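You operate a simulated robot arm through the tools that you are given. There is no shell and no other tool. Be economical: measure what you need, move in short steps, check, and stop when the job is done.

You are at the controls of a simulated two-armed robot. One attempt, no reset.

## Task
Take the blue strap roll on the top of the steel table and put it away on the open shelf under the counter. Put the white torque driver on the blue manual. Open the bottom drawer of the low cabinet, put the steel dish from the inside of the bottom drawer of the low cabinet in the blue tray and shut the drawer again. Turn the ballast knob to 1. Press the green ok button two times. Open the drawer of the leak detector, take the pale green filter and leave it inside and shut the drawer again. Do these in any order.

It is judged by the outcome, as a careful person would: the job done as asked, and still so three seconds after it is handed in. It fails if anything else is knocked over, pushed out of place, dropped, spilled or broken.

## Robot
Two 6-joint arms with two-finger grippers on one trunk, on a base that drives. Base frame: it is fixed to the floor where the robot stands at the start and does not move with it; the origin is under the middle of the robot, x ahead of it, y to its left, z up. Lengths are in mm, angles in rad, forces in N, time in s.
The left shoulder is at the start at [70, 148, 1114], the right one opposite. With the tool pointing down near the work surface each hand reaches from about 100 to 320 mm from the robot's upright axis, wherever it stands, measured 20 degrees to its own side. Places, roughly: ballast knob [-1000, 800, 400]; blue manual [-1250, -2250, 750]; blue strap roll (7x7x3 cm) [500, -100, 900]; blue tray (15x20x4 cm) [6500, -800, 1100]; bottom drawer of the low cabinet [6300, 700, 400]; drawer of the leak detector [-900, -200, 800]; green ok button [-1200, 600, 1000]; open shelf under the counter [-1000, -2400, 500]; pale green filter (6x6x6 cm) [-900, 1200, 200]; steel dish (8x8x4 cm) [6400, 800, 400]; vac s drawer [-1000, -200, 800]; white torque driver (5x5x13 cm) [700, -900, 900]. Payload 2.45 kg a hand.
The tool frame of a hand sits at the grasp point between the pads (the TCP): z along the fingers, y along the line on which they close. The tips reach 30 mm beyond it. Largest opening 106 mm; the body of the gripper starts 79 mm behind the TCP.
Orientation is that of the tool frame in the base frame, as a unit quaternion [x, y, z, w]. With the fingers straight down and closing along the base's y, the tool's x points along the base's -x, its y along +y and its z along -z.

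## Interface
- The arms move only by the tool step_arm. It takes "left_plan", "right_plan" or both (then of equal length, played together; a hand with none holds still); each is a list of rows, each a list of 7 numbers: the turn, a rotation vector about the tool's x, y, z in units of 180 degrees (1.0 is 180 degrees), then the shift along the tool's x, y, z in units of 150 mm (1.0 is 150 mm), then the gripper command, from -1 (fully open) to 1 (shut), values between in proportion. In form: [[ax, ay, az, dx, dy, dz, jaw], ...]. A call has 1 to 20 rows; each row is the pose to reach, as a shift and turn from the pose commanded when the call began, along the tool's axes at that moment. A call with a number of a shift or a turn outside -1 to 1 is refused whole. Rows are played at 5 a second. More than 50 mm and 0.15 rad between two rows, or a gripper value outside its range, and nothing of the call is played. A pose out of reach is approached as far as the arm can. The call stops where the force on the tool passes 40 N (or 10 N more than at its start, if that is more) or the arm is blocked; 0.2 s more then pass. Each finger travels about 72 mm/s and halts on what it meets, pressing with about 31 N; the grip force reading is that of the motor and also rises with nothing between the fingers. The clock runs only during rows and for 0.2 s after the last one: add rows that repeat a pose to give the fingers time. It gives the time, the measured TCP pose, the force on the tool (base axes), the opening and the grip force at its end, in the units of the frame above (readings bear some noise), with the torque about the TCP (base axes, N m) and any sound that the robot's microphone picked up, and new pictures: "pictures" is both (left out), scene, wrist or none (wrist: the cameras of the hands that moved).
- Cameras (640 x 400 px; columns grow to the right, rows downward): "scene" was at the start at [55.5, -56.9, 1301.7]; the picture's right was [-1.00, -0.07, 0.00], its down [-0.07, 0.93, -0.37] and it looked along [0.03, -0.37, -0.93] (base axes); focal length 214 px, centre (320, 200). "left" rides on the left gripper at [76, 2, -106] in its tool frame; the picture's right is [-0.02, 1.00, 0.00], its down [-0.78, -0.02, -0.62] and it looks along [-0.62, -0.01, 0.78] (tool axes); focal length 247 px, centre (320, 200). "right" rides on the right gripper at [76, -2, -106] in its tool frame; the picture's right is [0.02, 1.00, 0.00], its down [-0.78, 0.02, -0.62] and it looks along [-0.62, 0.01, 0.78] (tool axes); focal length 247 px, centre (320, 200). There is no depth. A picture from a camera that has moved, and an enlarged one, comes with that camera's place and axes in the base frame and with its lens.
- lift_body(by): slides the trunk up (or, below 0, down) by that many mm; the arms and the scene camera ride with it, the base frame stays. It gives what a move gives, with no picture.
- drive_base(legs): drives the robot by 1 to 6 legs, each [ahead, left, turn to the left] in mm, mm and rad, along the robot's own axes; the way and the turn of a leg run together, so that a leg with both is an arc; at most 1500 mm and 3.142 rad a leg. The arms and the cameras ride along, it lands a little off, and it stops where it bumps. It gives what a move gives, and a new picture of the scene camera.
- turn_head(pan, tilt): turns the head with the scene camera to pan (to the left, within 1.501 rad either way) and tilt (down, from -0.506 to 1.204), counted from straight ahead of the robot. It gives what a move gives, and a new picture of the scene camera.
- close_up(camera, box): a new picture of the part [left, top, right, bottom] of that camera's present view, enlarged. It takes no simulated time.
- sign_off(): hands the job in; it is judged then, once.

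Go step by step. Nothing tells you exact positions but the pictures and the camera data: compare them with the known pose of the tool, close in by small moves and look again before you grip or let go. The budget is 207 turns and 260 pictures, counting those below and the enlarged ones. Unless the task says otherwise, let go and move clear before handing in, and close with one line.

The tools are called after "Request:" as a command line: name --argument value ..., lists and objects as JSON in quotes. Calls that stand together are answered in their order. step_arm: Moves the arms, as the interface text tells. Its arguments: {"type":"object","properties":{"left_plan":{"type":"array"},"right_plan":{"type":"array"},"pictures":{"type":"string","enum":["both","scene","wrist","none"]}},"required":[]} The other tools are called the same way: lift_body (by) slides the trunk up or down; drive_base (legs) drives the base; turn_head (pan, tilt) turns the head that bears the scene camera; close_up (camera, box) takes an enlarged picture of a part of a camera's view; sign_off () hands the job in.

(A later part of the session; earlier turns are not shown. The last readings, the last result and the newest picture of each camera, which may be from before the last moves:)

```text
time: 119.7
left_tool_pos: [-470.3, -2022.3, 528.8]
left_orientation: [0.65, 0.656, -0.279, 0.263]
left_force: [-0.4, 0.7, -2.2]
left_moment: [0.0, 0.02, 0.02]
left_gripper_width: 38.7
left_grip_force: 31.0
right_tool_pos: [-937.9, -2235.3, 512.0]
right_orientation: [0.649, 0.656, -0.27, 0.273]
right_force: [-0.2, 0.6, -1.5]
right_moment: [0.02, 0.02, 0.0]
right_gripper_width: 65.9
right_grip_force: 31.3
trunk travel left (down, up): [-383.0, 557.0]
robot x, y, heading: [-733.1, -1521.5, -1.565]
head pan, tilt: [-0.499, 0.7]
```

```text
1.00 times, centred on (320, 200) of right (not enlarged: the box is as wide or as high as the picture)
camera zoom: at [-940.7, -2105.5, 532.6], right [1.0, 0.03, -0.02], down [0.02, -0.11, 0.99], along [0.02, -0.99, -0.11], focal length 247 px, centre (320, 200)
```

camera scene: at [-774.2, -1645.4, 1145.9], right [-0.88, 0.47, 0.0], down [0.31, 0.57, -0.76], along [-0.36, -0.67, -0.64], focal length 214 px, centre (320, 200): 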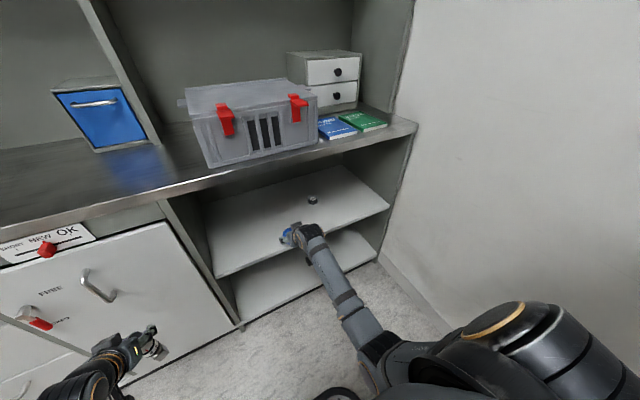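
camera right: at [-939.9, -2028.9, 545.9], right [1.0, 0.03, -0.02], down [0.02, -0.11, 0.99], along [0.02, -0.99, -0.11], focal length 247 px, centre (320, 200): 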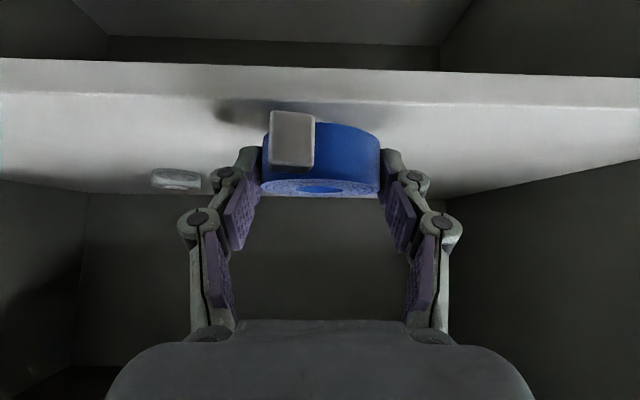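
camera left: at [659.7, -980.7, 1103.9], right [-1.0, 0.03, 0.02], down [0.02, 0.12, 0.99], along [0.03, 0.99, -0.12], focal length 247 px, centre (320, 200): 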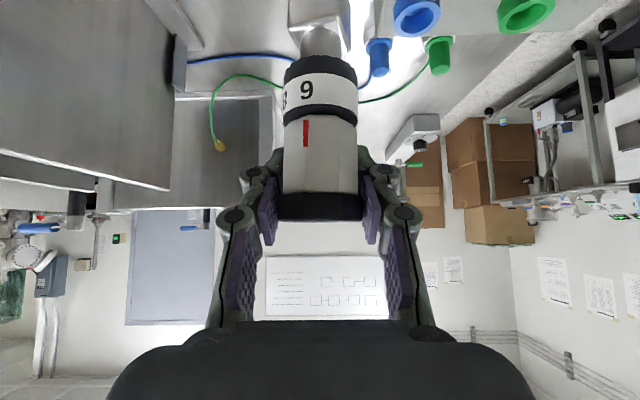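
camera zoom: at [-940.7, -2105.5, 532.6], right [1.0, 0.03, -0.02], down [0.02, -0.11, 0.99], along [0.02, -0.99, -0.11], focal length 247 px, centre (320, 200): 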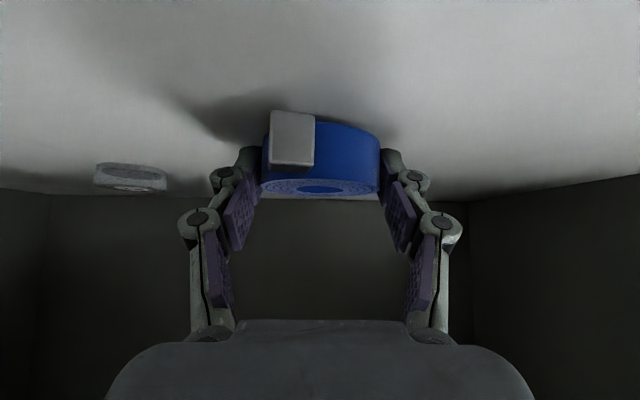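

Lowering a few mm by arm while watching the force.

Request:
step_arm --right_plan '[[0, 0, 0, 0.0094, 0, 0.0094, 1], [0, 0, 0, 0.019, 0, 0.019, 1], [0, 0, 0, 0.024, 0, 0.024, 1]]' --pictures "none"

```text
time: 120.5
left_tool_pos: [-470.3, -2024.4, 530.9]
left_orientation: [0.65, 0.656, -0.278, 0.263]
left_force: [-0.1, 0.4, -2.7]
left_moment: [-0.01, -0.02, -0.01]
left_gripper_width: 38.9
left_grip_force: 31.7
right_tool_pos: [-938.1, -2236.1, 507.2]
right_orientation: [0.649, 0.656, -0.271, 0.274]
right_force: [-0.1, 1.1, 1.1]
right_moment: [-0.06, 0.03, -0.02]
right_gripper_width: 65.9
right_grip_force: 30.7
trunk travel left (down, up): [-383.0, 557.0]
robot x, y, heading: [-738.2, -1521.1, -1.56]
head pan, tilt: [-0.499, 0.7]
```

Contact begins. One or two mm more, then open.

Request:
step_arm --right_plan '[[0, 0, 0, 0.007, 0, 0.007, 1], [0, 0, 0, 0.007, 0, 0.007, 0.2], [0, 0, 0, 0.007, 0, 0.007, -0.5], [0, 0, 0, 0.007, 0, 0.007, -1], [0, 0, 0, 0.007, 0, 0.007, -1]]' --pictures "wrist"

```text
time: 121.7
left_tool_pos: [-470.3, -2023.7, 528.2]
left_orientation: [0.651, 0.656, -0.278, 0.262]
left_force: [-0.8, 0.4, -2.8]
left_moment: [-0.04, -0.01, 0.01]
left_gripper_width: 38.8
left_grip_force: 30.8
right_tool_pos: [-937.5, -2235.3, 506.2]
right_orientation: [0.649, 0.656, -0.271, 0.273]
right_force: [-0.3, -0.5, 0.7]
right_moment: [-0.02, 0.0, -0.02]
right_gripper_width: 105.8
right_grip_force: 0.0
trunk travel left (down, up): [-383.0, 557.0]
robot x, y, heading: [-732.7, -1519.7, -1.569]
head pan, tilt: [-0.499, 0.7]
camera right: at [-940.8, -2105.9, 525.4], right [1.0, 0.03, -0.02], down [0.02, -0.11, 0.99], along [0.02, -0.99, -0.11], focal length 247 px, centre (320, 200)
```

right: 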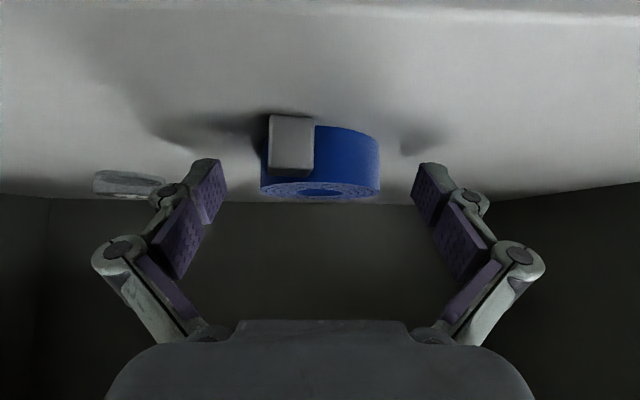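

The roll stands free on the shelf. Retracting the right hand.

Request:
step_arm --right_plan '[[0, 0, 0, -0.03, 0, -0.03, -1], [0, 0, 0, 0.17, 0, -0.23, -1], [0, 0, 0, 0.37, 0, -0.43, -1], [0, 0, 0, 0.57, 0, -0.63, -1], [0, 0, 0, 0.77, 0, -0.83, -1], [0, 0, 0, 0.93, 0, -0.99, -1]]' --pictures "none"

Request:
drive_base --legs '[[-120, 0, 0]]'

Request:
lift_body --by 400

```text
time: 123.0
left_tool_pos: [-468.7, -2023.2, 529.9]
left_orientation: [0.651, 0.656, -0.279, 0.262]
left_force: [0.4, -0.6, -2.8]
left_moment: [-0.05, -0.03, -0.05]
left_gripper_width: 38.6
left_grip_force: 31.2
right_tool_pos: [-942.0, -2030.4, 511.3]
right_orientation: [0.648, 0.656, -0.271, 0.274]
right_force: [0.5, 0.4, -0.4]
right_moment: [0.04, -0.03, 0.03]
right_gripper_width: 105.9
right_grip_force: 0.0
trunk travel left (down, up): [-383.0, 557.0]
robot x, y, heading: [-736.6, -1519.0, -1.566]
head pan, tilt: [-0.499, 0.7]
```

```text
time: 124.3
left_tool_pos: [-470.4, -1900.8, 531.6]
left_orientation: [0.651, 0.656, -0.279, 0.262]
left_force: [-0.9, 0.0, -1.9]
left_moment: [-0.04, 0.0, 0.03]
left_gripper_width: 38.7
left_grip_force: 30.8
right_tool_pos: [-941.5, -1908.5, 511.3]
right_orientation: [0.65, 0.655, -0.271, 0.273]
right_force: [0.3, 0.2, 0.8]
right_moment: [-0.01, 0.0, -0.01]
right_gripper_width: 106.0
right_grip_force: 0.1
trunk travel left (down, up): [-383.0, 557.0]
robot x, y, heading: [-741.0, -1398.6, -1.567]
head pan, tilt: [-0.499, 0.7]
camera scene: at [-774.8, -1522.7, 1133.1], right [-0.88, 0.48, 0.0], down [0.31, 0.57, -0.77], along [-0.36, -0.67, -0.64], focal length 214 px, centre (320, 200)
```

scene: 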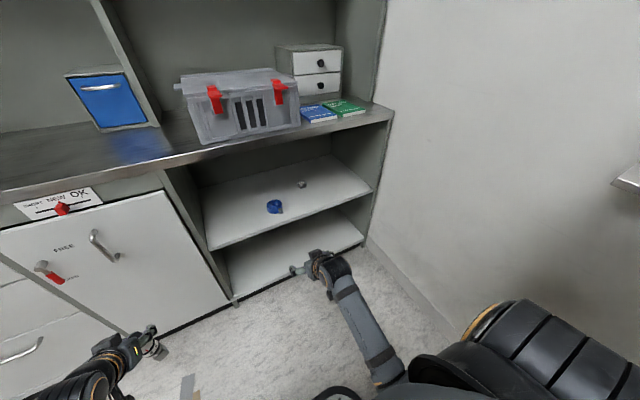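

```text
time: 128.1
left_tool_pos: [-470.2, -1903.7, 928.9]
left_orientation: [0.651, 0.655, -0.279, 0.263]
left_force: [-0.2, 0.6, -2.7]
left_moment: [-0.02, -0.03, 0.04]
left_gripper_width: 39.0
left_grip_force: 31.4
right_tool_pos: [-941.5, -1909.0, 910.6]
right_orientation: [0.65, 0.655, -0.27, 0.273]
right_force: [0.1, -0.4, -0.3]
right_moment: [0.02, 0.01, -0.03]
right_gripper_width: 105.9
right_grip_force: 0.0
trunk travel left (down, up): [-783.0, 157.0]
robot x, y, heading: [-732.7, -1402.6, -1.567]
head pan, tilt: [-0.499, 0.7]
```

The roll is on the shelf. For the driver I'll approach the manual at an angle (heading ≈ -2.6): raise, turn, then move in.

Request:
lift_body --by 150

Request:
step_arm --left_plan '[[0, 0, 0, -0.15, 0, -0.15, 1], [0, 0, 0, -0.3, 0, -0.3, 1]]' --pictures "none"

Request:
drive_base --legs '[[0, 0, -1.033]]'

Request:
turn_head --pan 0.5 --tilt 0.7

```text
time: 129.9
left_tool_pos: [-470.8, -1903.5, 1079.0]
left_orientation: [0.651, 0.656, -0.278, 0.263]
left_force: [0.6, 0.2, -3.1]
left_moment: [-0.01, -0.05, 0.0]
left_gripper_width: 38.7
left_grip_force: 31.2
right_tool_pos: [-942.1, -1909.0, 1060.2]
right_orientation: [0.65, 0.655, -0.271, 0.273]
right_force: [0.6, 0.2, -0.1]
right_moment: [0.02, 0.03, 0.01]
right_gripper_width: 106.1
right_grip_force: 0.0
trunk travel left (down, up): [-933.0, 7.0]
robot x, y, heading: [-734.1, -1397.2, -1.571]
head pan, tilt: [-0.499, 0.7]
```

```text
time: 130.5
left_tool_pos: [-466.9, -1903.2, 1144.2]
left_orientation: [0.651, 0.656, -0.278, 0.263]
left_force: [0.0, -0.9, -1.1]
left_moment: [-0.03, -0.01, 0.0]
left_gripper_width: 38.4
left_grip_force: 31.1
right_tool_pos: [-941.8, -1909.6, 1060.9]
right_orientation: [0.65, 0.656, -0.271, 0.273]
right_force: [-0.3, 0.0, -0.3]
right_moment: [-0.03, 0.0, -0.02]
right_gripper_width: 106.1
right_grip_force: 0.1
trunk travel left (down, up): [-933.0, 7.0]
robot x, y, heading: [-733.5, -1396.7, -1.569]
head pan, tilt: [-0.499, 0.7]
```

```text
time: 133.5
left_tool_pos: [-1031.9, -1887.5, 1143.2]
left_orientation: [0.89, 0.25, -0.371, 0.091]
left_force: [-0.4, 0.3, -2.4]
left_moment: [-0.02, 0.07, -0.01]
left_gripper_width: 38.9
left_grip_force: 30.7
right_tool_pos: [-1279.3, -1483.6, 1060.8]
right_orientation: [0.888, 0.25, -0.371, 0.105]
right_force: [-0.4, -0.7, 0.2]
right_moment: [-0.02, 0.02, 0.0]
right_gripper_width: 105.8
right_grip_force: 0.0
trunk travel left (down, up): [-933.0, 7.0]
robot x, y, heading: [-735.3, -1400.5, -2.603]
head pan, tilt: [-0.499, 0.7]
camera scene: at [-862.7, -1429.0, 1682.9], right [-0.04, 1.0, 0.0], down [0.64, 0.03, -0.76], along [-0.76, -0.03, -0.64], focal length 214 px, centre (320, 200)
```

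scene: 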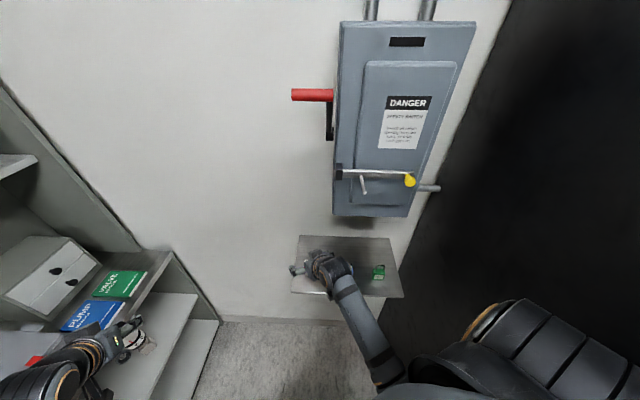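

```text
time: 134.8
left_tool_pos: [-1032.6, -1887.1, 1143.2]
left_orientation: [0.889, 0.25, -0.371, 0.092]
left_force: [-1.1, 0.1, -1.5]
left_moment: [-0.04, 0.04, -0.01]
left_gripper_width: 38.7
left_grip_force: 31.5
right_tool_pos: [-1279.3, -1484.5, 1060.0]
right_orientation: [0.889, 0.25, -0.37, 0.104]
right_force: [0.5, 0.4, 0.6]
right_moment: [-0.03, 0.01, -0.01]
right_gripper_width: 105.9
right_grip_force: 0.0
trunk travel left (down, up): [-933.0, 7.0]
robot x, y, heading: [-738.4, -1397.8, -2.598]
head pan, tilt: [0.499, 0.7]
camera scene: at [-821.0, -1498.2, 1682.9], right [-0.86, 0.51, 0.0], down [0.33, 0.56, -0.76], along [-0.39, -0.66, -0.64], focal length 214 px, centre (320, 200)
```

scene: 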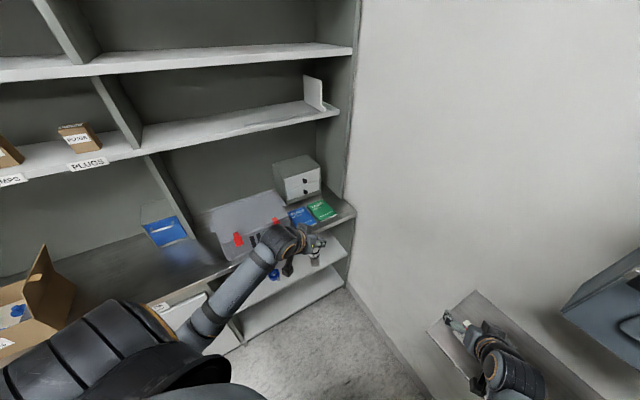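

Manual re-measured at (-1163,-2275). I yaw the tool toward the counter, then drive in with the driver held high above the toolbox.

Request:
step_arm --left_plan '[[-0.0281, 0, -0.0281, 0, 0, 0, 1], [-0.0562, 0, -0.0562, 0, 0, 0, 1], [-0.0843, 0, -0.0843, 0, 0, 0, 1], [-0.1125, 0, -0.1125, 0, 0, 0, 1]]' --pictures "none"

Request:
drive_base --legs '[[200, 250, 0]]'

Request:
close_up --camera "left" --box '[0, 0, 640, 400]'

```text
time: 135.8
left_tool_pos: [-1033.8, -1887.2, 1144.4]
left_orientation: [0.803, 0.462, -0.332, 0.18]
left_force: [0.4, -0.3, -1.9]
left_moment: [-0.02, 0.01, 0.02]
left_gripper_width: 38.7
left_grip_force: 30.6
right_tool_pos: [-1280.7, -1483.4, 1060.7]
right_orientation: [0.889, 0.25, -0.369, 0.105]
right_force: [0.2, 0.4, 0.3]
right_moment: [-0.01, -0.04, 0.01]
right_gripper_width: 106.0
right_grip_force: 0.1
trunk travel left (down, up): [-933.0, 7.0]
robot x, y, heading: [-733.5, -1397.4, -2.596]
head pan, tilt: [0.499, 0.7]
```

```text
time: 137.9
left_tool_pos: [-1078.0, -2194.4, 1144.2]
left_orientation: [0.803, 0.461, -0.333, 0.179]
left_force: [-0.4, -0.1, -1.8]
left_moment: [-0.05, 0.01, -0.01]
left_gripper_width: 39.0
left_grip_force: 31.0
right_tool_pos: [-1325.1, -1793.2, 1061.0]
right_orientation: [0.889, 0.249, -0.37, 0.105]
right_force: [-0.9, -0.4, 0.4]
right_moment: [-0.01, 0.0, 0.02]
right_gripper_width: 105.9
right_grip_force: 0.1
trunk travel left (down, up): [-933.0, 7.0]
robot x, y, heading: [-786.0, -1709.6, -2.599]
head pan, tilt: [0.499, 0.7]
camera scene: at [-866.1, -1805.7, 1683.1], right [-0.86, 0.51, 0.0], down [0.33, 0.55, -0.77], along [-0.39, -0.66, -0.64], focal length 214 px, centre (320, 200)
```

scene: 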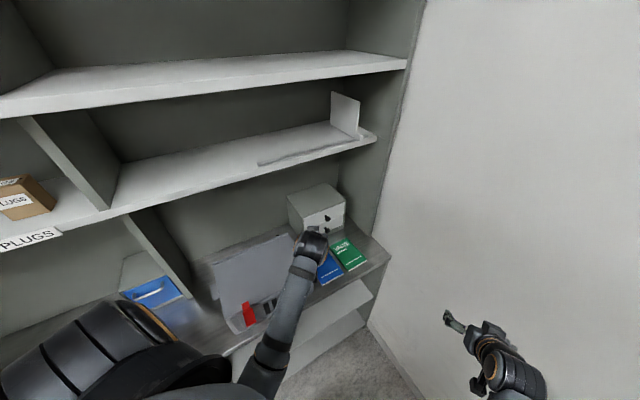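

```text
1.00 times, centred on (320, 200) of left (not enlarged: the box is as wide or as high as the picture)
camera zoom: at [-1008.9, -2084.5, 1167.4], right [0.85, -0.52, -0.01], down [-0.06, -0.11, 0.99], along [-0.52, -0.85, -0.12], focal length 247 px, centre (320, 200)
```

zoom: 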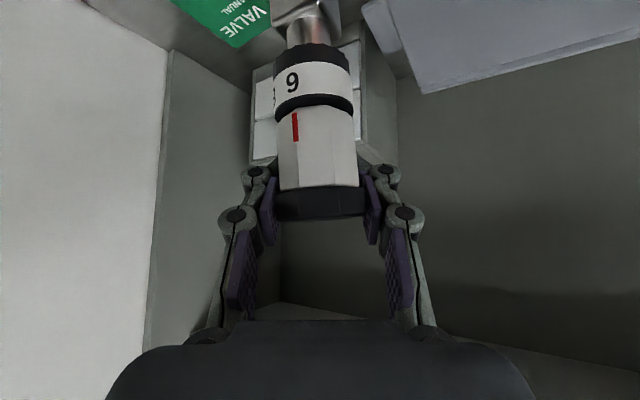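

The blue manual lies ahead of the driver, just right. I move the hand over it, correcting the driver's small tilt.

Request:
step_arm --left_plan '[[-0.004, 0, 0.004, -0.12, -0.05, 0.12, 1], [-0.0101, 0, 0.0101, -0.24, -0.1, 0.24, 1], [-0.0101, 0, 0.0101, -0.37, -0.15, 0.37, 1], [-0.0101, 0, 0.0101, -0.49, -0.2, 0.49, 1], [-0.0101, 0, 0.0101, -0.49, -0.2, 0.49, 1]]' --pictures "wrist"

Request:
close_up --camera "scene" --box '[240, 170, 400, 310]'

```text
time: 139.1
left_tool_pos: [-1156.3, -2271.5, 1143.9]
left_orientation: [0.807, 0.454, -0.322, 0.197]
left_force: [-0.5, -0.5, -1.7]
left_moment: [-0.05, 0.02, 0.02]
left_gripper_width: 38.8
left_grip_force: 30.5
right_tool_pos: [-1326.6, -1792.3, 1060.5]
right_orientation: [0.889, 0.249, -0.37, 0.103]
right_force: [-0.4, 0.6, 0.4]
right_moment: [0.0, 0.03, 0.02]
right_gripper_width: 105.9
right_grip_force: 0.1
trunk travel left (down, up): [-933.0, 7.0]
robot x, y, heading: [-779.4, -1707.7, -2.602]
head pan, tilt: [0.499, 0.7]
camera left: at [-1089.0, -2160.3, 1166.4], right [0.85, -0.52, 0.04], down [-0.1, -0.09, 0.99], along [-0.52, -0.85, -0.13], focal length 247 px, centre (320, 200)
```

left: 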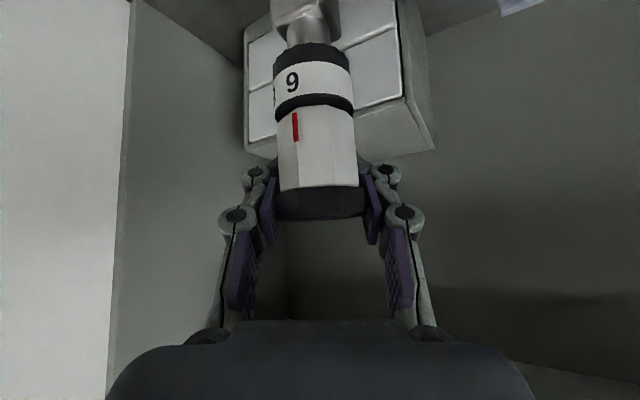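

```text
2.86 times, centred on (320, 240) of scene
camera zoom: at [-866.5, -1807.6, 1683.0], right [-0.86, 0.51, 0.0], down [0.33, 0.56, -0.77], along [-0.39, -0.66, -0.64], focal length 613 px, centre (320, 86)
```

zoom: 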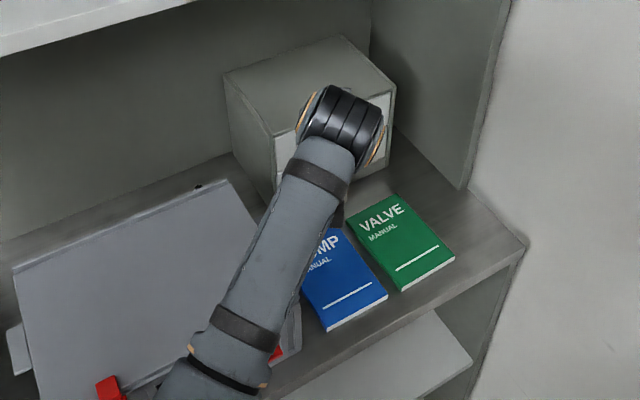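

The manual spans about x -1098..-1205, y -2181..-2319; I shift back 25 mm to its centre, then lower with the trunk.

Request:
step_arm --left_plan '[[0, 0, 0, 0.118, -0.04, -0.118, 1]]' --pictures "none"

Request:
lift_body --by -140

Request:
close_up --camera "left" --box '[0, 0, 640, 400]'

Request:
close_up --camera "scene" --box '[240, 130, 400, 270]'

```text
time: 139.5
left_tool_pos: [-1149.4, -2245.5, 1144.5]
left_orientation: [0.807, 0.454, -0.323, 0.197]
left_force: [0.2, 1.2, -2.7]
left_moment: [-0.01, 0.0, 0.02]
left_gripper_width: 38.9
left_grip_force: 30.8
right_tool_pos: [-1324.4, -1792.4, 1059.3]
right_orientation: [0.889, 0.249, -0.37, 0.105]
right_force: [0.4, -0.1, 0.0]
right_moment: [-0.01, -0.01, 0.0]
right_gripper_width: 105.6
right_grip_force: 0.1
trunk travel left (down, up): [-933.0, 7.0]
robot x, y, heading: [-779.6, -1709.9, -2.598]
head pan, tilt: [0.499, 0.7]
```

```text
time: 141.1
left_tool_pos: [-1148.4, -2246.6, 1003.8]
left_orientation: [0.807, 0.454, -0.322, 0.196]
left_force: [0.2, -0.4, -1.0]
left_moment: [-0.04, -0.01, 0.0]
left_gripper_width: 38.6
left_grip_force: 31.0
right_tool_pos: [-1324.8, -1793.8, 920.1]
right_orientation: [0.889, 0.25, -0.37, 0.104]
right_force: [0.0, -0.4, 0.4]
right_moment: [-0.01, 0.01, -0.01]
right_gripper_width: 106.2
right_grip_force: 0.0
trunk travel left (down, up): [-793.0, 147.0]
robot x, y, heading: [-784.7, -1707.4, -2.602]
head pan, tilt: [0.499, 0.7]
```

```text
1.00 times, centred on (320, 200) of left (not enlarged: the box is as wide or as high as the picture)
camera zoom: at [-1080.6, -2135.4, 1026.6], right [0.85, -0.52, 0.04], down [-0.1, -0.09, 0.99], along [-0.52, -0.85, -0.13], focal length 247 px, centre (320, 200)
```

zoom: 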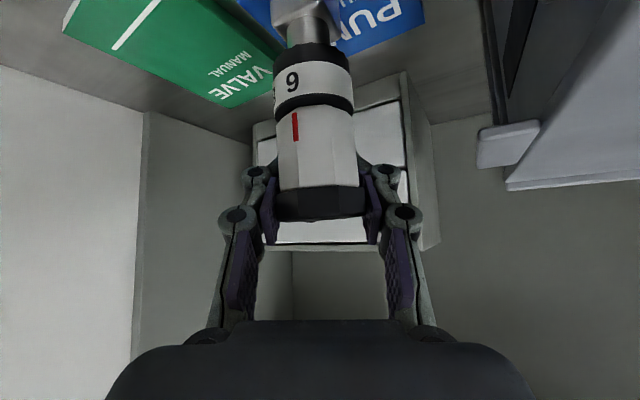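

```text
2.86 times, centred on (320, 200) of scene
camera zoom: at [-866.6, -1808.4, 1543.0], right [-0.86, 0.51, 0.0], down [0.33, 0.56, -0.76], along [-0.39, -0.66, -0.64], focal length 613 px, centre (320, 200)
```

zoom: 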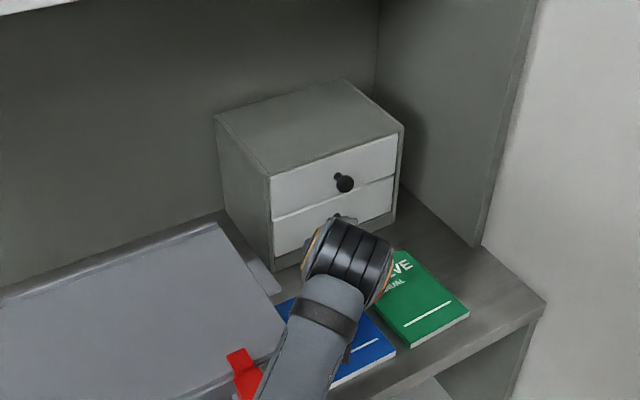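

The base of the driver is over the blue manual; I nudge 10 mm toward its middle and lower with the arm under force watch.

Request:
step_arm --left_plan '[[0, 0, 0, 0, 0.07, 0, 1], [0, 0, 0, 0.03, 0.07, 0.03, 1], [0, 0, 0, 0.06, 0.07, 0.06, 1], [0, 0, 0, 0.08, 0.07, 0.08, 1]]' --pictures "wrist"

```text
time: 142.1
left_tool_pos: [-1139.4, -2251.6, 985.7]
left_orientation: [0.807, 0.454, -0.322, 0.196]
left_force: [-0.9, 0.0, -2.3]
left_moment: [-0.04, 0.02, 0.0]
left_gripper_width: 38.9
left_grip_force: 30.7
right_tool_pos: [-1325.9, -1794.5, 919.8]
right_orientation: [0.889, 0.249, -0.371, 0.103]
right_force: [-0.3, -0.7, 0.2]
right_moment: [0.0, 0.0, 0.0]
right_gripper_width: 106.2
right_grip_force: 0.0
trunk travel left (down, up): [-793.0, 147.0]
robot x, y, heading: [-783.7, -1712.0, -2.602]
head pan, tilt: [0.499, 0.7]
camera left: at [-1071.2, -2141.1, 1009.5], right [0.85, -0.52, 0.04], down [-0.1, -0.09, 0.99], along [-0.52, -0.85, -0.13], focal length 247 px, centre (320, 200)
```

left: 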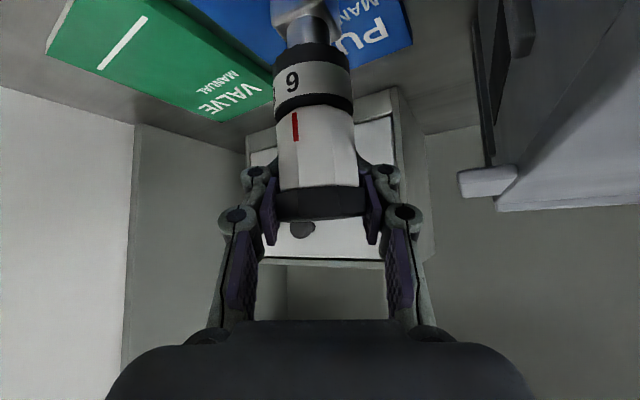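

Well over the blue manual. Lowering on until contact.

Request:
step_arm --left_plan '[[0, 0, 0, 0.014, 0, 0.014, 1], [0, 0, 0, 0.028, 0, 0.028, 1], [0, 0, 0, 0.038, 0, 0.038, 1]]' --pictures "none"

```text
time: 142.9
left_tool_pos: [-1140.0, -2251.2, 978.8]
left_orientation: [0.806, 0.455, -0.323, 0.197]
left_force: [0.6, -0.2, 0.7]
left_moment: [-0.05, -0.06, -0.04]
left_gripper_width: 38.4
left_grip_force: 30.7
right_tool_pos: [-1325.8, -1793.2, 920.6]
right_orientation: [0.888, 0.25, -0.371, 0.104]
right_force: [0.1, 0.7, 0.5]
right_moment: [-0.02, 0.01, 0.0]
right_gripper_width: 106.0
right_grip_force: 0.1
trunk travel left (down, up): [-793.0, 147.0]
robot x, y, heading: [-779.8, -1709.4, -2.596]
head pan, tilt: [0.499, 0.7]
```

Likely first contact. Three more mm to confirm.

Request:
step_arm --left_plan '[[0, 0, 0, 0.007, 0, 0.007, 1], [0, 0, 0, 0.012, 0, 0.012, 1], [0, 0, 0, 0.012, 0, 0.012, 1]]' --pictures "wrist"

```text
time: 143.7
left_tool_pos: [-1138.3, -2251.1, 978.8]
left_orientation: [0.806, 0.455, -0.324, 0.198]
left_force: [-2.6, -3.4, 12.6]
left_moment: [-0.37, 0.08, -0.06]
left_gripper_width: 39.0
left_grip_force: 30.3
right_tool_pos: [-1325.4, -1793.2, 920.9]
right_orientation: [0.889, 0.249, -0.37, 0.105]
right_force: [0.0, -0.1, 0.3]
right_moment: [0.02, 0.0, 0.03]
right_gripper_width: 106.0
right_grip_force: 0.1
trunk travel left (down, up): [-793.0, 147.0]
robot x, y, heading: [-785.9, -1710.1, -2.602]
head pan, tilt: [0.499, 0.7]
camera left: at [-1071.0, -2139.9, 1001.3], right [0.85, -0.52, 0.04], down [-0.1, -0.08, 0.99], along [-0.52, -0.85, -0.12], focal length 247 px, centre (320, 200)
```

left: 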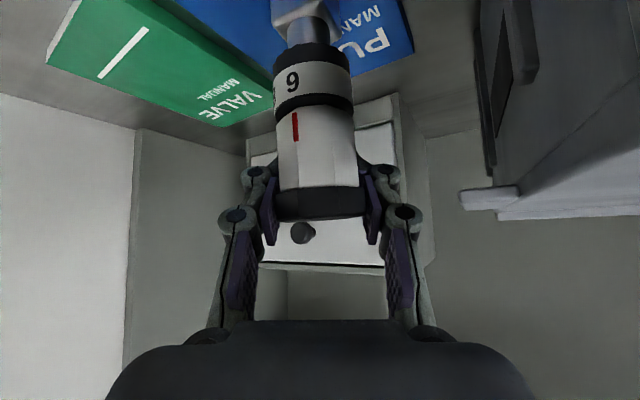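

Solid contact on the manual. Opening the gripper.

Request:
step_arm --left_plan '[[0, 0, 0, -0.006, 0, -0.006, 1], [0, 0, 0, -0.006, 0, -0.006, 0.15], [0, 0, 0, -0.006, 0, -0.006, 0], [0, 0, 0, -0.006, 0, -0.006, -0.3], [0, 0, 0, -0.006, 0, -0.006, -0.5], [0, 0, 0, -0.006, 0, -0.006, -0.5]]' --pictures "wrist"

```text
time: 145.1
left_tool_pos: [-1138.3, -2251.6, 978.9]
left_orientation: [0.808, 0.454, -0.322, 0.196]
left_force: [-0.9, 0.4, 1.1]
left_moment: [-0.02, 0.02, 0.01]
left_gripper_width: 79.2
left_grip_force: 0.0
right_tool_pos: [-1325.7, -1793.6, 919.5]
right_orientation: [0.888, 0.25, -0.371, 0.105]
right_force: [-0.3, -0.3, 0.1]
right_moment: [0.0, 0.02, 0.03]
right_gripper_width: 106.0
right_grip_force: 0.0
trunk travel left (down, up): [-793.0, 147.0]
robot x, y, heading: [-783.3, -1710.5, -2.602]
head pan, tilt: [0.499, 0.7]
camera left: at [-1070.8, -2140.6, 1000.8], right [0.85, -0.52, 0.04], down [-0.1, -0.09, 0.99], along [-0.52, -0.85, -0.13], focal length 247 px, centre (320, 200)
```

left: 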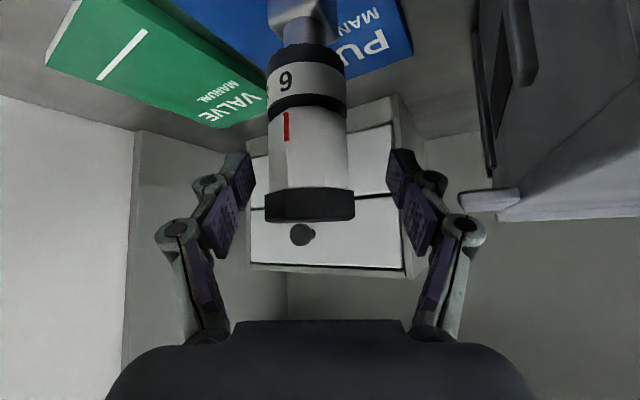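

The driver stands on its own on the blue manual. Backing the hand straight off, then away.

Request:
step_arm --left_plan '[[0, 0, 0, 0.14, 0, -0.14, -0.5], [0, 0, 0, 0.28, 0, -0.28, -0.6], [0, 0, 0, 0.42, 0, -0.42, -1], [0, 0, 0, 0.566, 0, -0.566, -1]]' --pictures "wrist"

Request:
drive_base --legs '[[-100, -250, 0]]'

```text
time: 146.1
left_tool_pos: [-1058.3, -2210.4, 996.7]
left_orientation: [0.806, 0.402, -0.331, 0.282]
left_force: [0.4, 0.2, -0.8]
left_moment: [-0.02, -0.02, -0.03]
left_gripper_width: 107.0
left_grip_force: 0.2
left hand out of reach, approached as far as the arm can: row 4
right_tool_pos: [-1322.7, -1793.4, 923.6]
right_orientation: [0.888, 0.25, -0.373, 0.105]
right_force: [0.7, 1.1, 1.2]
right_moment: [-0.01, 0.03, -0.02]
right_gripper_width: 105.9
right_grip_force: 0.0
trunk travel left (down, up): [-793.0, 147.0]
robot x, y, heading: [-777.5, -1713.2, -2.596]
head pan, tilt: [0.499, 0.7]
stopped in row 4 (left hand): the arm was blocked; the commanded pose is now the measured one
camera left: at [-988.0, -2099.6, 1005.4], right [0.82, -0.53, 0.21], down [-0.18, 0.1, 0.98], along [-0.54, -0.84, -0.02], focal length 247 px, centre (320, 200)
```

left: 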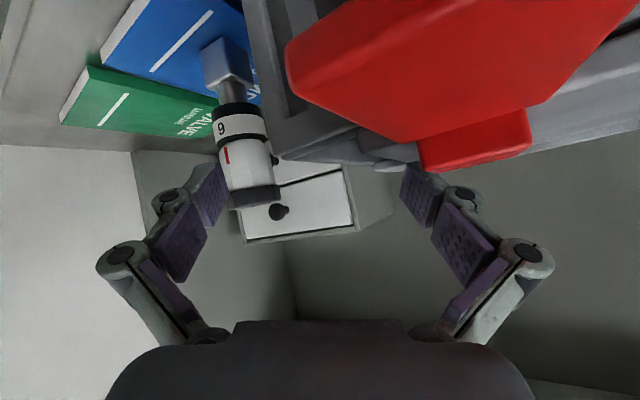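

```text
time: 147.6
left_tool_pos: [-1086.1, -2036.7, 994.6]
left_orientation: [0.806, 0.404, -0.328, 0.282]
left_force: [0.6, -0.7, -0.4]
left_moment: [0.01, 0.0, 0.0]
left_gripper_width: 106.4
left_grip_force: 0.0
right_tool_pos: [-1350.6, -1629.6, 924.7]
right_orientation: [0.888, 0.243, -0.371, 0.123]
right_force: [-1.3, 0.2, 0.6]
right_moment: [0.01, -0.02, 0.02]
right_gripper_width: 105.7
right_grip_force: 0.2
trunk travel left (down, up): [-793.0, 147.0]
robot x, y, heading: [-806.8, -1532.3, -2.594]
head pan, tilt: [0.499, 0.7]
stopped in leg 1: the force on the tool passed its limit at 168 N (the readings are from after the stop); the commanded pose is now the measured one
camera scene: at [-892.9, -1633.0, 1542.9], right [-0.87, 0.5, 0.0], down [0.32, 0.56, -0.76], along [-0.38, -0.66, -0.64], focal length 214 px, centre (320, 200)
```

scene: 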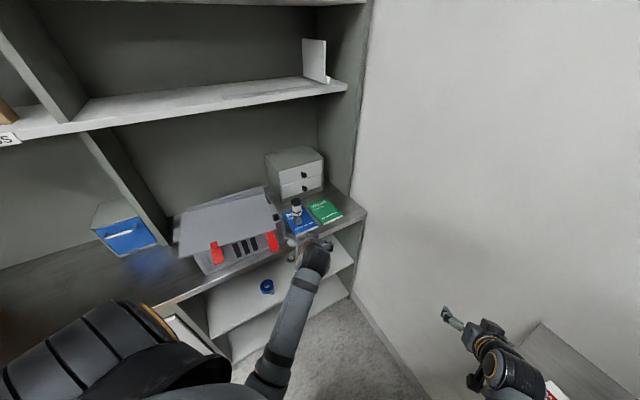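

The right hand hit something (the wall shelf with locks) and the toolbox looks changed. I'll look closely before moving.

Request:
close_up --camera "scene" --box '[150, 140, 390, 310]'

Request:
close_up --camera "right" --box '[0, 0, 640, 400]'

Request:
turn_head --pan -0.4 --tilt 0.8

```text
2.35 times, centred on (270, 225) of scene
camera zoom: at [-892.9, -1633.0, 1542.9], right [-0.87, 0.5, 0.0], down [0.32, 0.56, -0.76], along [-0.38, -0.66, -0.64], focal length 505 px, centre (438, 141)
```

zoom: 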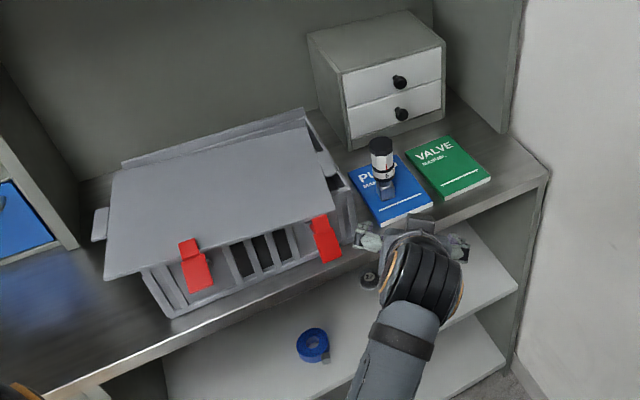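

```text
1.00 times, centred on (320, 200) of right (not enlarged: the box is as wide or as high as the picture)
camera zoom: at [-1242.3, -1558.5, 942.6], right [0.54, -0.84, 0.02], down [-0.09, -0.03, 1.0], along [-0.84, -0.54, -0.1], focal length 247 px, centre (320, 200)
```

zoom: 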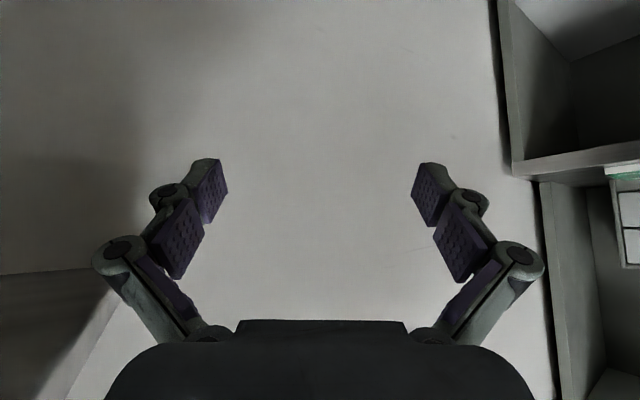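

```text
time: 148.8
left_tool_pos: [-1085.8, -2036.0, 993.8]
left_orientation: [0.806, 0.403, -0.329, 0.282]
left_force: [0.2, -0.1, -1.1]
left_moment: [0.01, -0.03, 0.01]
left_gripper_width: 105.9
left_grip_force: 0.1
right_tool_pos: [-1351.2, -1628.1, 924.7]
right_orientation: [0.888, 0.244, -0.371, 0.123]
right_force: [-0.7, -4.1, 2.3]
right_moment: [0.36, -0.13, -0.22]
right_gripper_width: 106.1
right_grip_force: 0.0
trunk travel left (down, up): [-793.0, 147.0]
robot x, y, heading: [-807.0, -1532.0, -2.597]
head pan, tilt: [-0.4, 0.799]
camera scene: at [-930.1, -1571.6, 1534.7], right [-0.15, 0.99, 0.0], down [0.71, 0.11, -0.7], along [-0.69, -0.1, -0.72], focal length 214 px, centre (320, 200)
```

scene: 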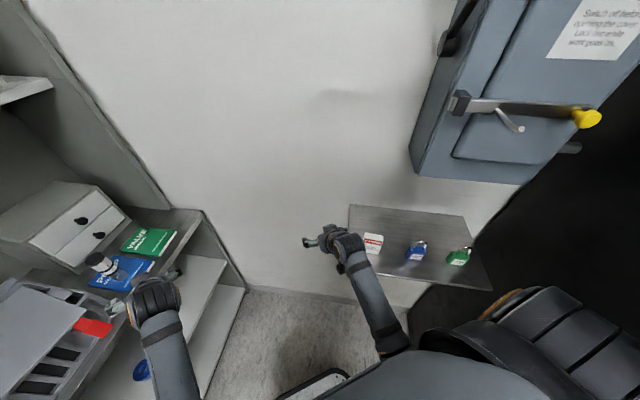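

The locks on the wall shelf are still in place; the right gripper only touched its edge. I move left off it, raise the trunk, and inspect the toolbox.

Request:
drive_base --legs '[[0, 50, 0]]'

Request:
lift_body --by 145

Request:
turn_head --pan 0.6 --tilt 0.7

Request:
close_up --camera "scene" --box '[160, 170, 400, 320]'

```text
time: 149.8
left_tool_pos: [-1061.4, -2075.5, 997.2]
left_orientation: [0.806, 0.403, -0.328, 0.284]
left_force: [-0.3, 1.0, 0.2]
left_moment: [0.02, -0.01, 0.04]
left_gripper_width: 106.1
left_grip_force: 0.1
right_tool_pos: [-1326.3, -1667.5, 923.3]
right_orientation: [0.887, 0.243, -0.371, 0.125]
right_force: [-0.1, -0.4, -0.1]
right_moment: [-0.03, -0.03, 0.01]
right_gripper_width: 106.0
right_grip_force: 0.1
trunk travel left (down, up): [-793.0, 147.0]
robot x, y, heading: [-783.6, -1575.6, -2.598]
head pan, tilt: [-0.4, 0.799]
camera scene: at [-906.8, -1608.5, 1534.6], right [-0.15, 0.99, 0.0], down [0.71, 0.1, -0.7], along [-0.69, -0.1, -0.72], focal length 214 px, centre (320, 200)
```

scene: 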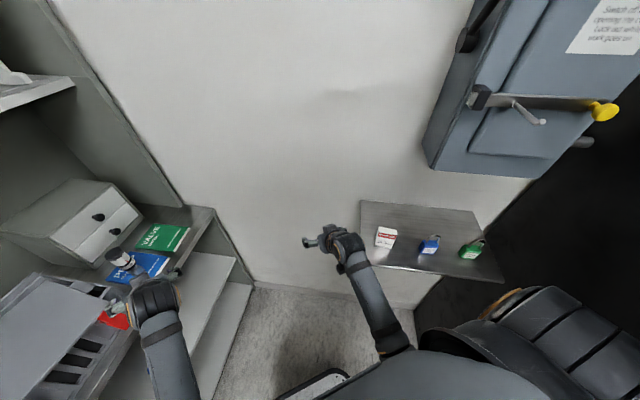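

```text
time: 151.5
left_tool_pos: [-1060.0, -2078.3, 1139.9]
left_orientation: [0.806, 0.404, -0.328, 0.282]
left_force: [0.3, -0.4, 0.1]
left_moment: [0.0, 0.0, -0.01]
left_gripper_width: 106.0
left_grip_force: 0.1
right_tool_pos: [-1324.4, -1670.4, 1068.2]
right_orientation: [0.887, 0.243, -0.372, 0.123]
right_force: [-0.1, -0.3, -0.7]
right_moment: [0.0, -0.02, -0.01]
right_gripper_width: 105.9
right_grip_force: 0.0
trunk travel left (down, up): [-938.0, 2.0]
robot x, y, heading: [-781.3, -1572.6, -2.596]
head pan, tilt: [-0.4, 0.799]
```

```text
time: 152.7
left_tool_pos: [-1059.9, -2078.1, 1140.4]
left_orientation: [0.806, 0.404, -0.328, 0.282]
left_force: [0.0, -0.1, 0.4]
left_moment: [-0.01, 0.01, 0.0]
left_gripper_width: 105.9
left_grip_force: 0.1
right_tool_pos: [-1325.4, -1670.2, 1069.2]
right_orientation: [0.888, 0.243, -0.371, 0.123]
right_force: [0.1, 0.5, 0.1]
right_moment: [0.03, 0.04, -0.03]
right_gripper_width: 106.1
right_grip_force: 0.1
trunk travel left (down, up): [-938.0, 2.0]
robot x, y, heading: [-783.2, -1578.3, -2.597]
head pan, tilt: [0.6, 0.7]
camera scene: at [-859.8, -1678.2, 1687.9], right [-0.91, 0.41, 0.0], down [0.27, 0.59, -0.76], along [-0.32, -0.7, -0.64], focal length 214 px, centre (320, 200)
```

scene: 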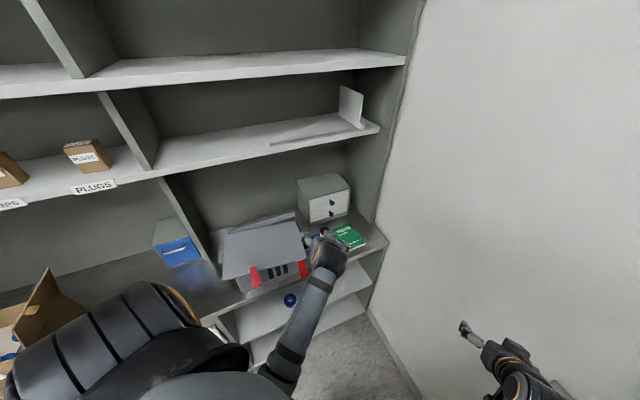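

```text
2.67 times, centred on (280, 245) of scene
camera zoom: at [-859.8, -1678.2, 1687.9], right [-0.91, 0.41, 0.0], down [0.27, 0.59, -0.76], along [-0.32, -0.7, -0.64], focal length 572 px, centre (427, 80)
```

zoom: 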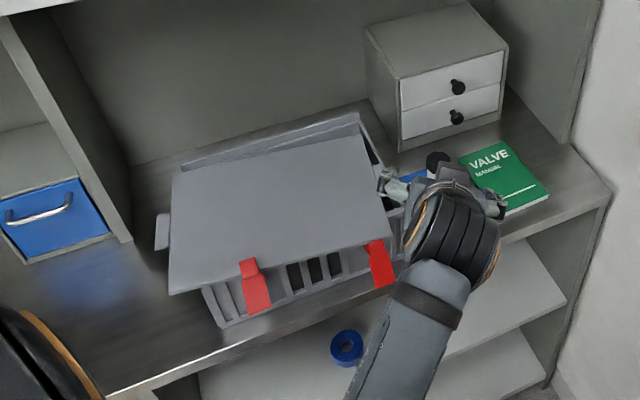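

The toolbox lid seems lifted or skewed. I back away and look from a lower angle.

Request:
drive_base --legs '[[-150, 0, 0], [0, 0, 0.6]]'

Request:
lift_body --by -400

Request:
turn_head --pan -0.1 --tilt 0.5

Request:
close_up --camera "scene" --box '[200, 100, 440, 250]'

```text
time: 155.7
left_tool_pos: [-596.8, -2067.8, 1139.6]
left_orientation: [0.65, 0.624, -0.231, 0.367]
left_force: [-0.1, -0.8, -0.6]
left_moment: [0.0, -0.03, -0.01]
left_gripper_width: 105.8
left_grip_force: 0.1
right_tool_pos: [-1048.6, -1882.3, 1069.1]
right_orientation: [0.775, 0.496, -0.318, 0.228]
right_force: [-0.2, -0.4, -0.4]
right_moment: [-0.01, -0.01, 0.03]
right_gripper_width: 105.6
right_grip_force: 0.1
trunk travel left (down, up): [-938.0, 2.0]
robot x, y, heading: [-651.0, -1495.4, -1.998]
head pan, tilt: [0.6, 0.7]
camera scene: at [-660.2, -1626.2, 1688.0], right [-0.98, -0.18, 0.0], down [-0.11, 0.63, -0.77], along [0.14, -0.75, -0.64], focal length 214 px, centre (320, 200)
```

scene: 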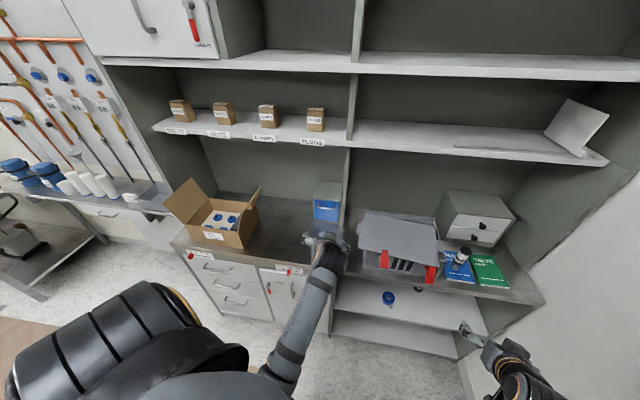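

```text
time: 159.6
left_tool_pos: [-597.3, -2069.1, 739.7]
left_orientation: [0.65, 0.624, -0.23, 0.367]
left_force: [0.2, 0.7, 0.0]
left_moment: [-0.03, -0.01, 0.02]
left_gripper_width: 106.1
left_grip_force: 0.1
right_tool_pos: [-1048.0, -1883.0, 669.0]
right_orientation: [0.775, 0.496, -0.319, 0.228]
right_force: [1.0, 0.4, 1.2]
right_moment: [0.0, -0.01, -0.01]
right_gripper_width: 105.7
right_grip_force: 0.0
trunk travel left (down, up): [-538.0, 402.0]
robot x, y, heading: [-657.3, -1496.9, -1.996]
head pan, tilt: [0.6, 0.7]
```

```text
time: 160.6
left_tool_pos: [-599.2, -2067.8, 739.8]
left_orientation: [0.65, 0.625, -0.23, 0.367]
left_force: [0.2, -0.2, 0.1]
left_moment: [0.0, -0.01, -0.01]
left_gripper_width: 106.0
left_grip_force: 0.1
right_tool_pos: [-1048.5, -1882.6, 667.2]
right_orientation: [0.776, 0.495, -0.319, 0.227]
right_force: [-0.2, 0.0, -0.1]
right_moment: [-0.03, -0.03, -0.02]
right_gripper_width: 106.0
right_grip_force: 0.0
trunk travel left (down, up): [-538.0, 402.0]
robot x, y, heading: [-655.8, -1495.2, -1.99]
head pan, tilt: [-0.099, 0.499]
camera scene: at [-720.1, -1621.7, 1305.6], right [-0.87, 0.5, 0.0], down [0.24, 0.42, -0.88], along [-0.44, -0.76, -0.48], focal length 214 px, centre (320, 200)
```

scene: 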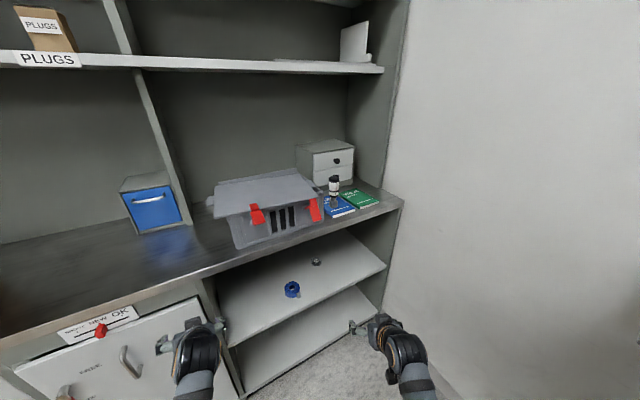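

```text
2.67 times, centred on (320, 175) of scene
camera zoom: at [-720.1, -1621.7, 1305.6], right [-0.87, 0.5, 0.0], down [0.24, 0.42, -0.88], along [-0.44, -0.76, -0.48], focal length 572 px, centre (320, 267)
```

zoom: 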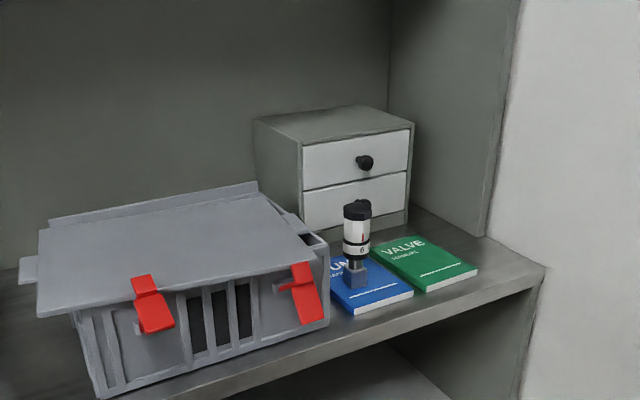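

The driver stands well on the blue manual. I zoom in on both the driver base and the toolbox lid.

Request:
close_up --camera "scene" --box '[200, 160, 296, 250]'

Request:
close_up --camera "scene" --box '[290, 160, 386, 220]'

```text
4.44 times, centred on (248, 205) of scene
camera zoom: at [-720.1, -1621.7, 1305.6], right [-0.87, 0.5, 0.0], down [0.24, 0.42, -0.88], along [-0.44, -0.76, -0.48], focal length 953 px, centre (640, 178)
```

zoom: 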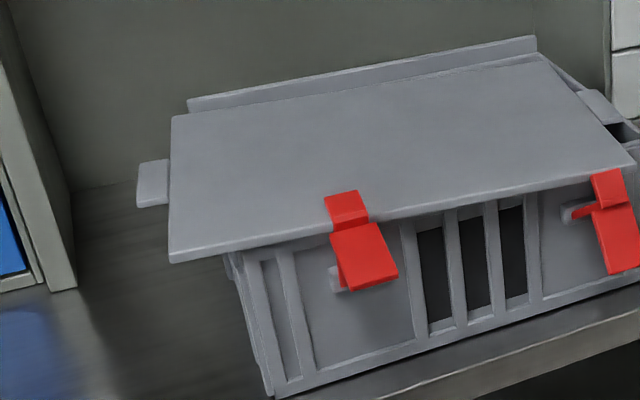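

```text
6.67 times, centred on (338, 190) of scene
camera zoom: at [-720.1, -1621.7, 1305.6], right [-0.87, 0.5, 0.0], down [0.24, 0.42, -0.88], along [-0.44, -0.76, -0.48], focal length 1430 px, centre (200, 267)
```

zoom: 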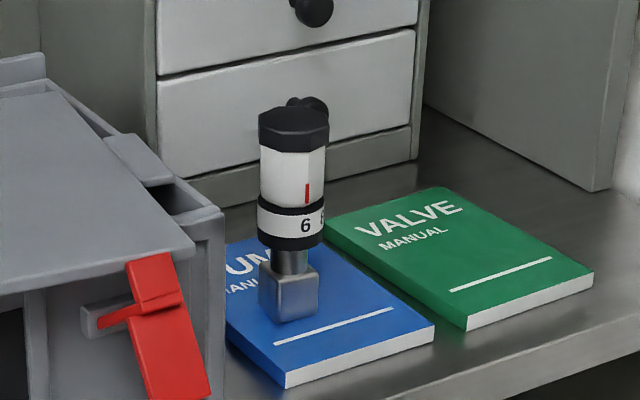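

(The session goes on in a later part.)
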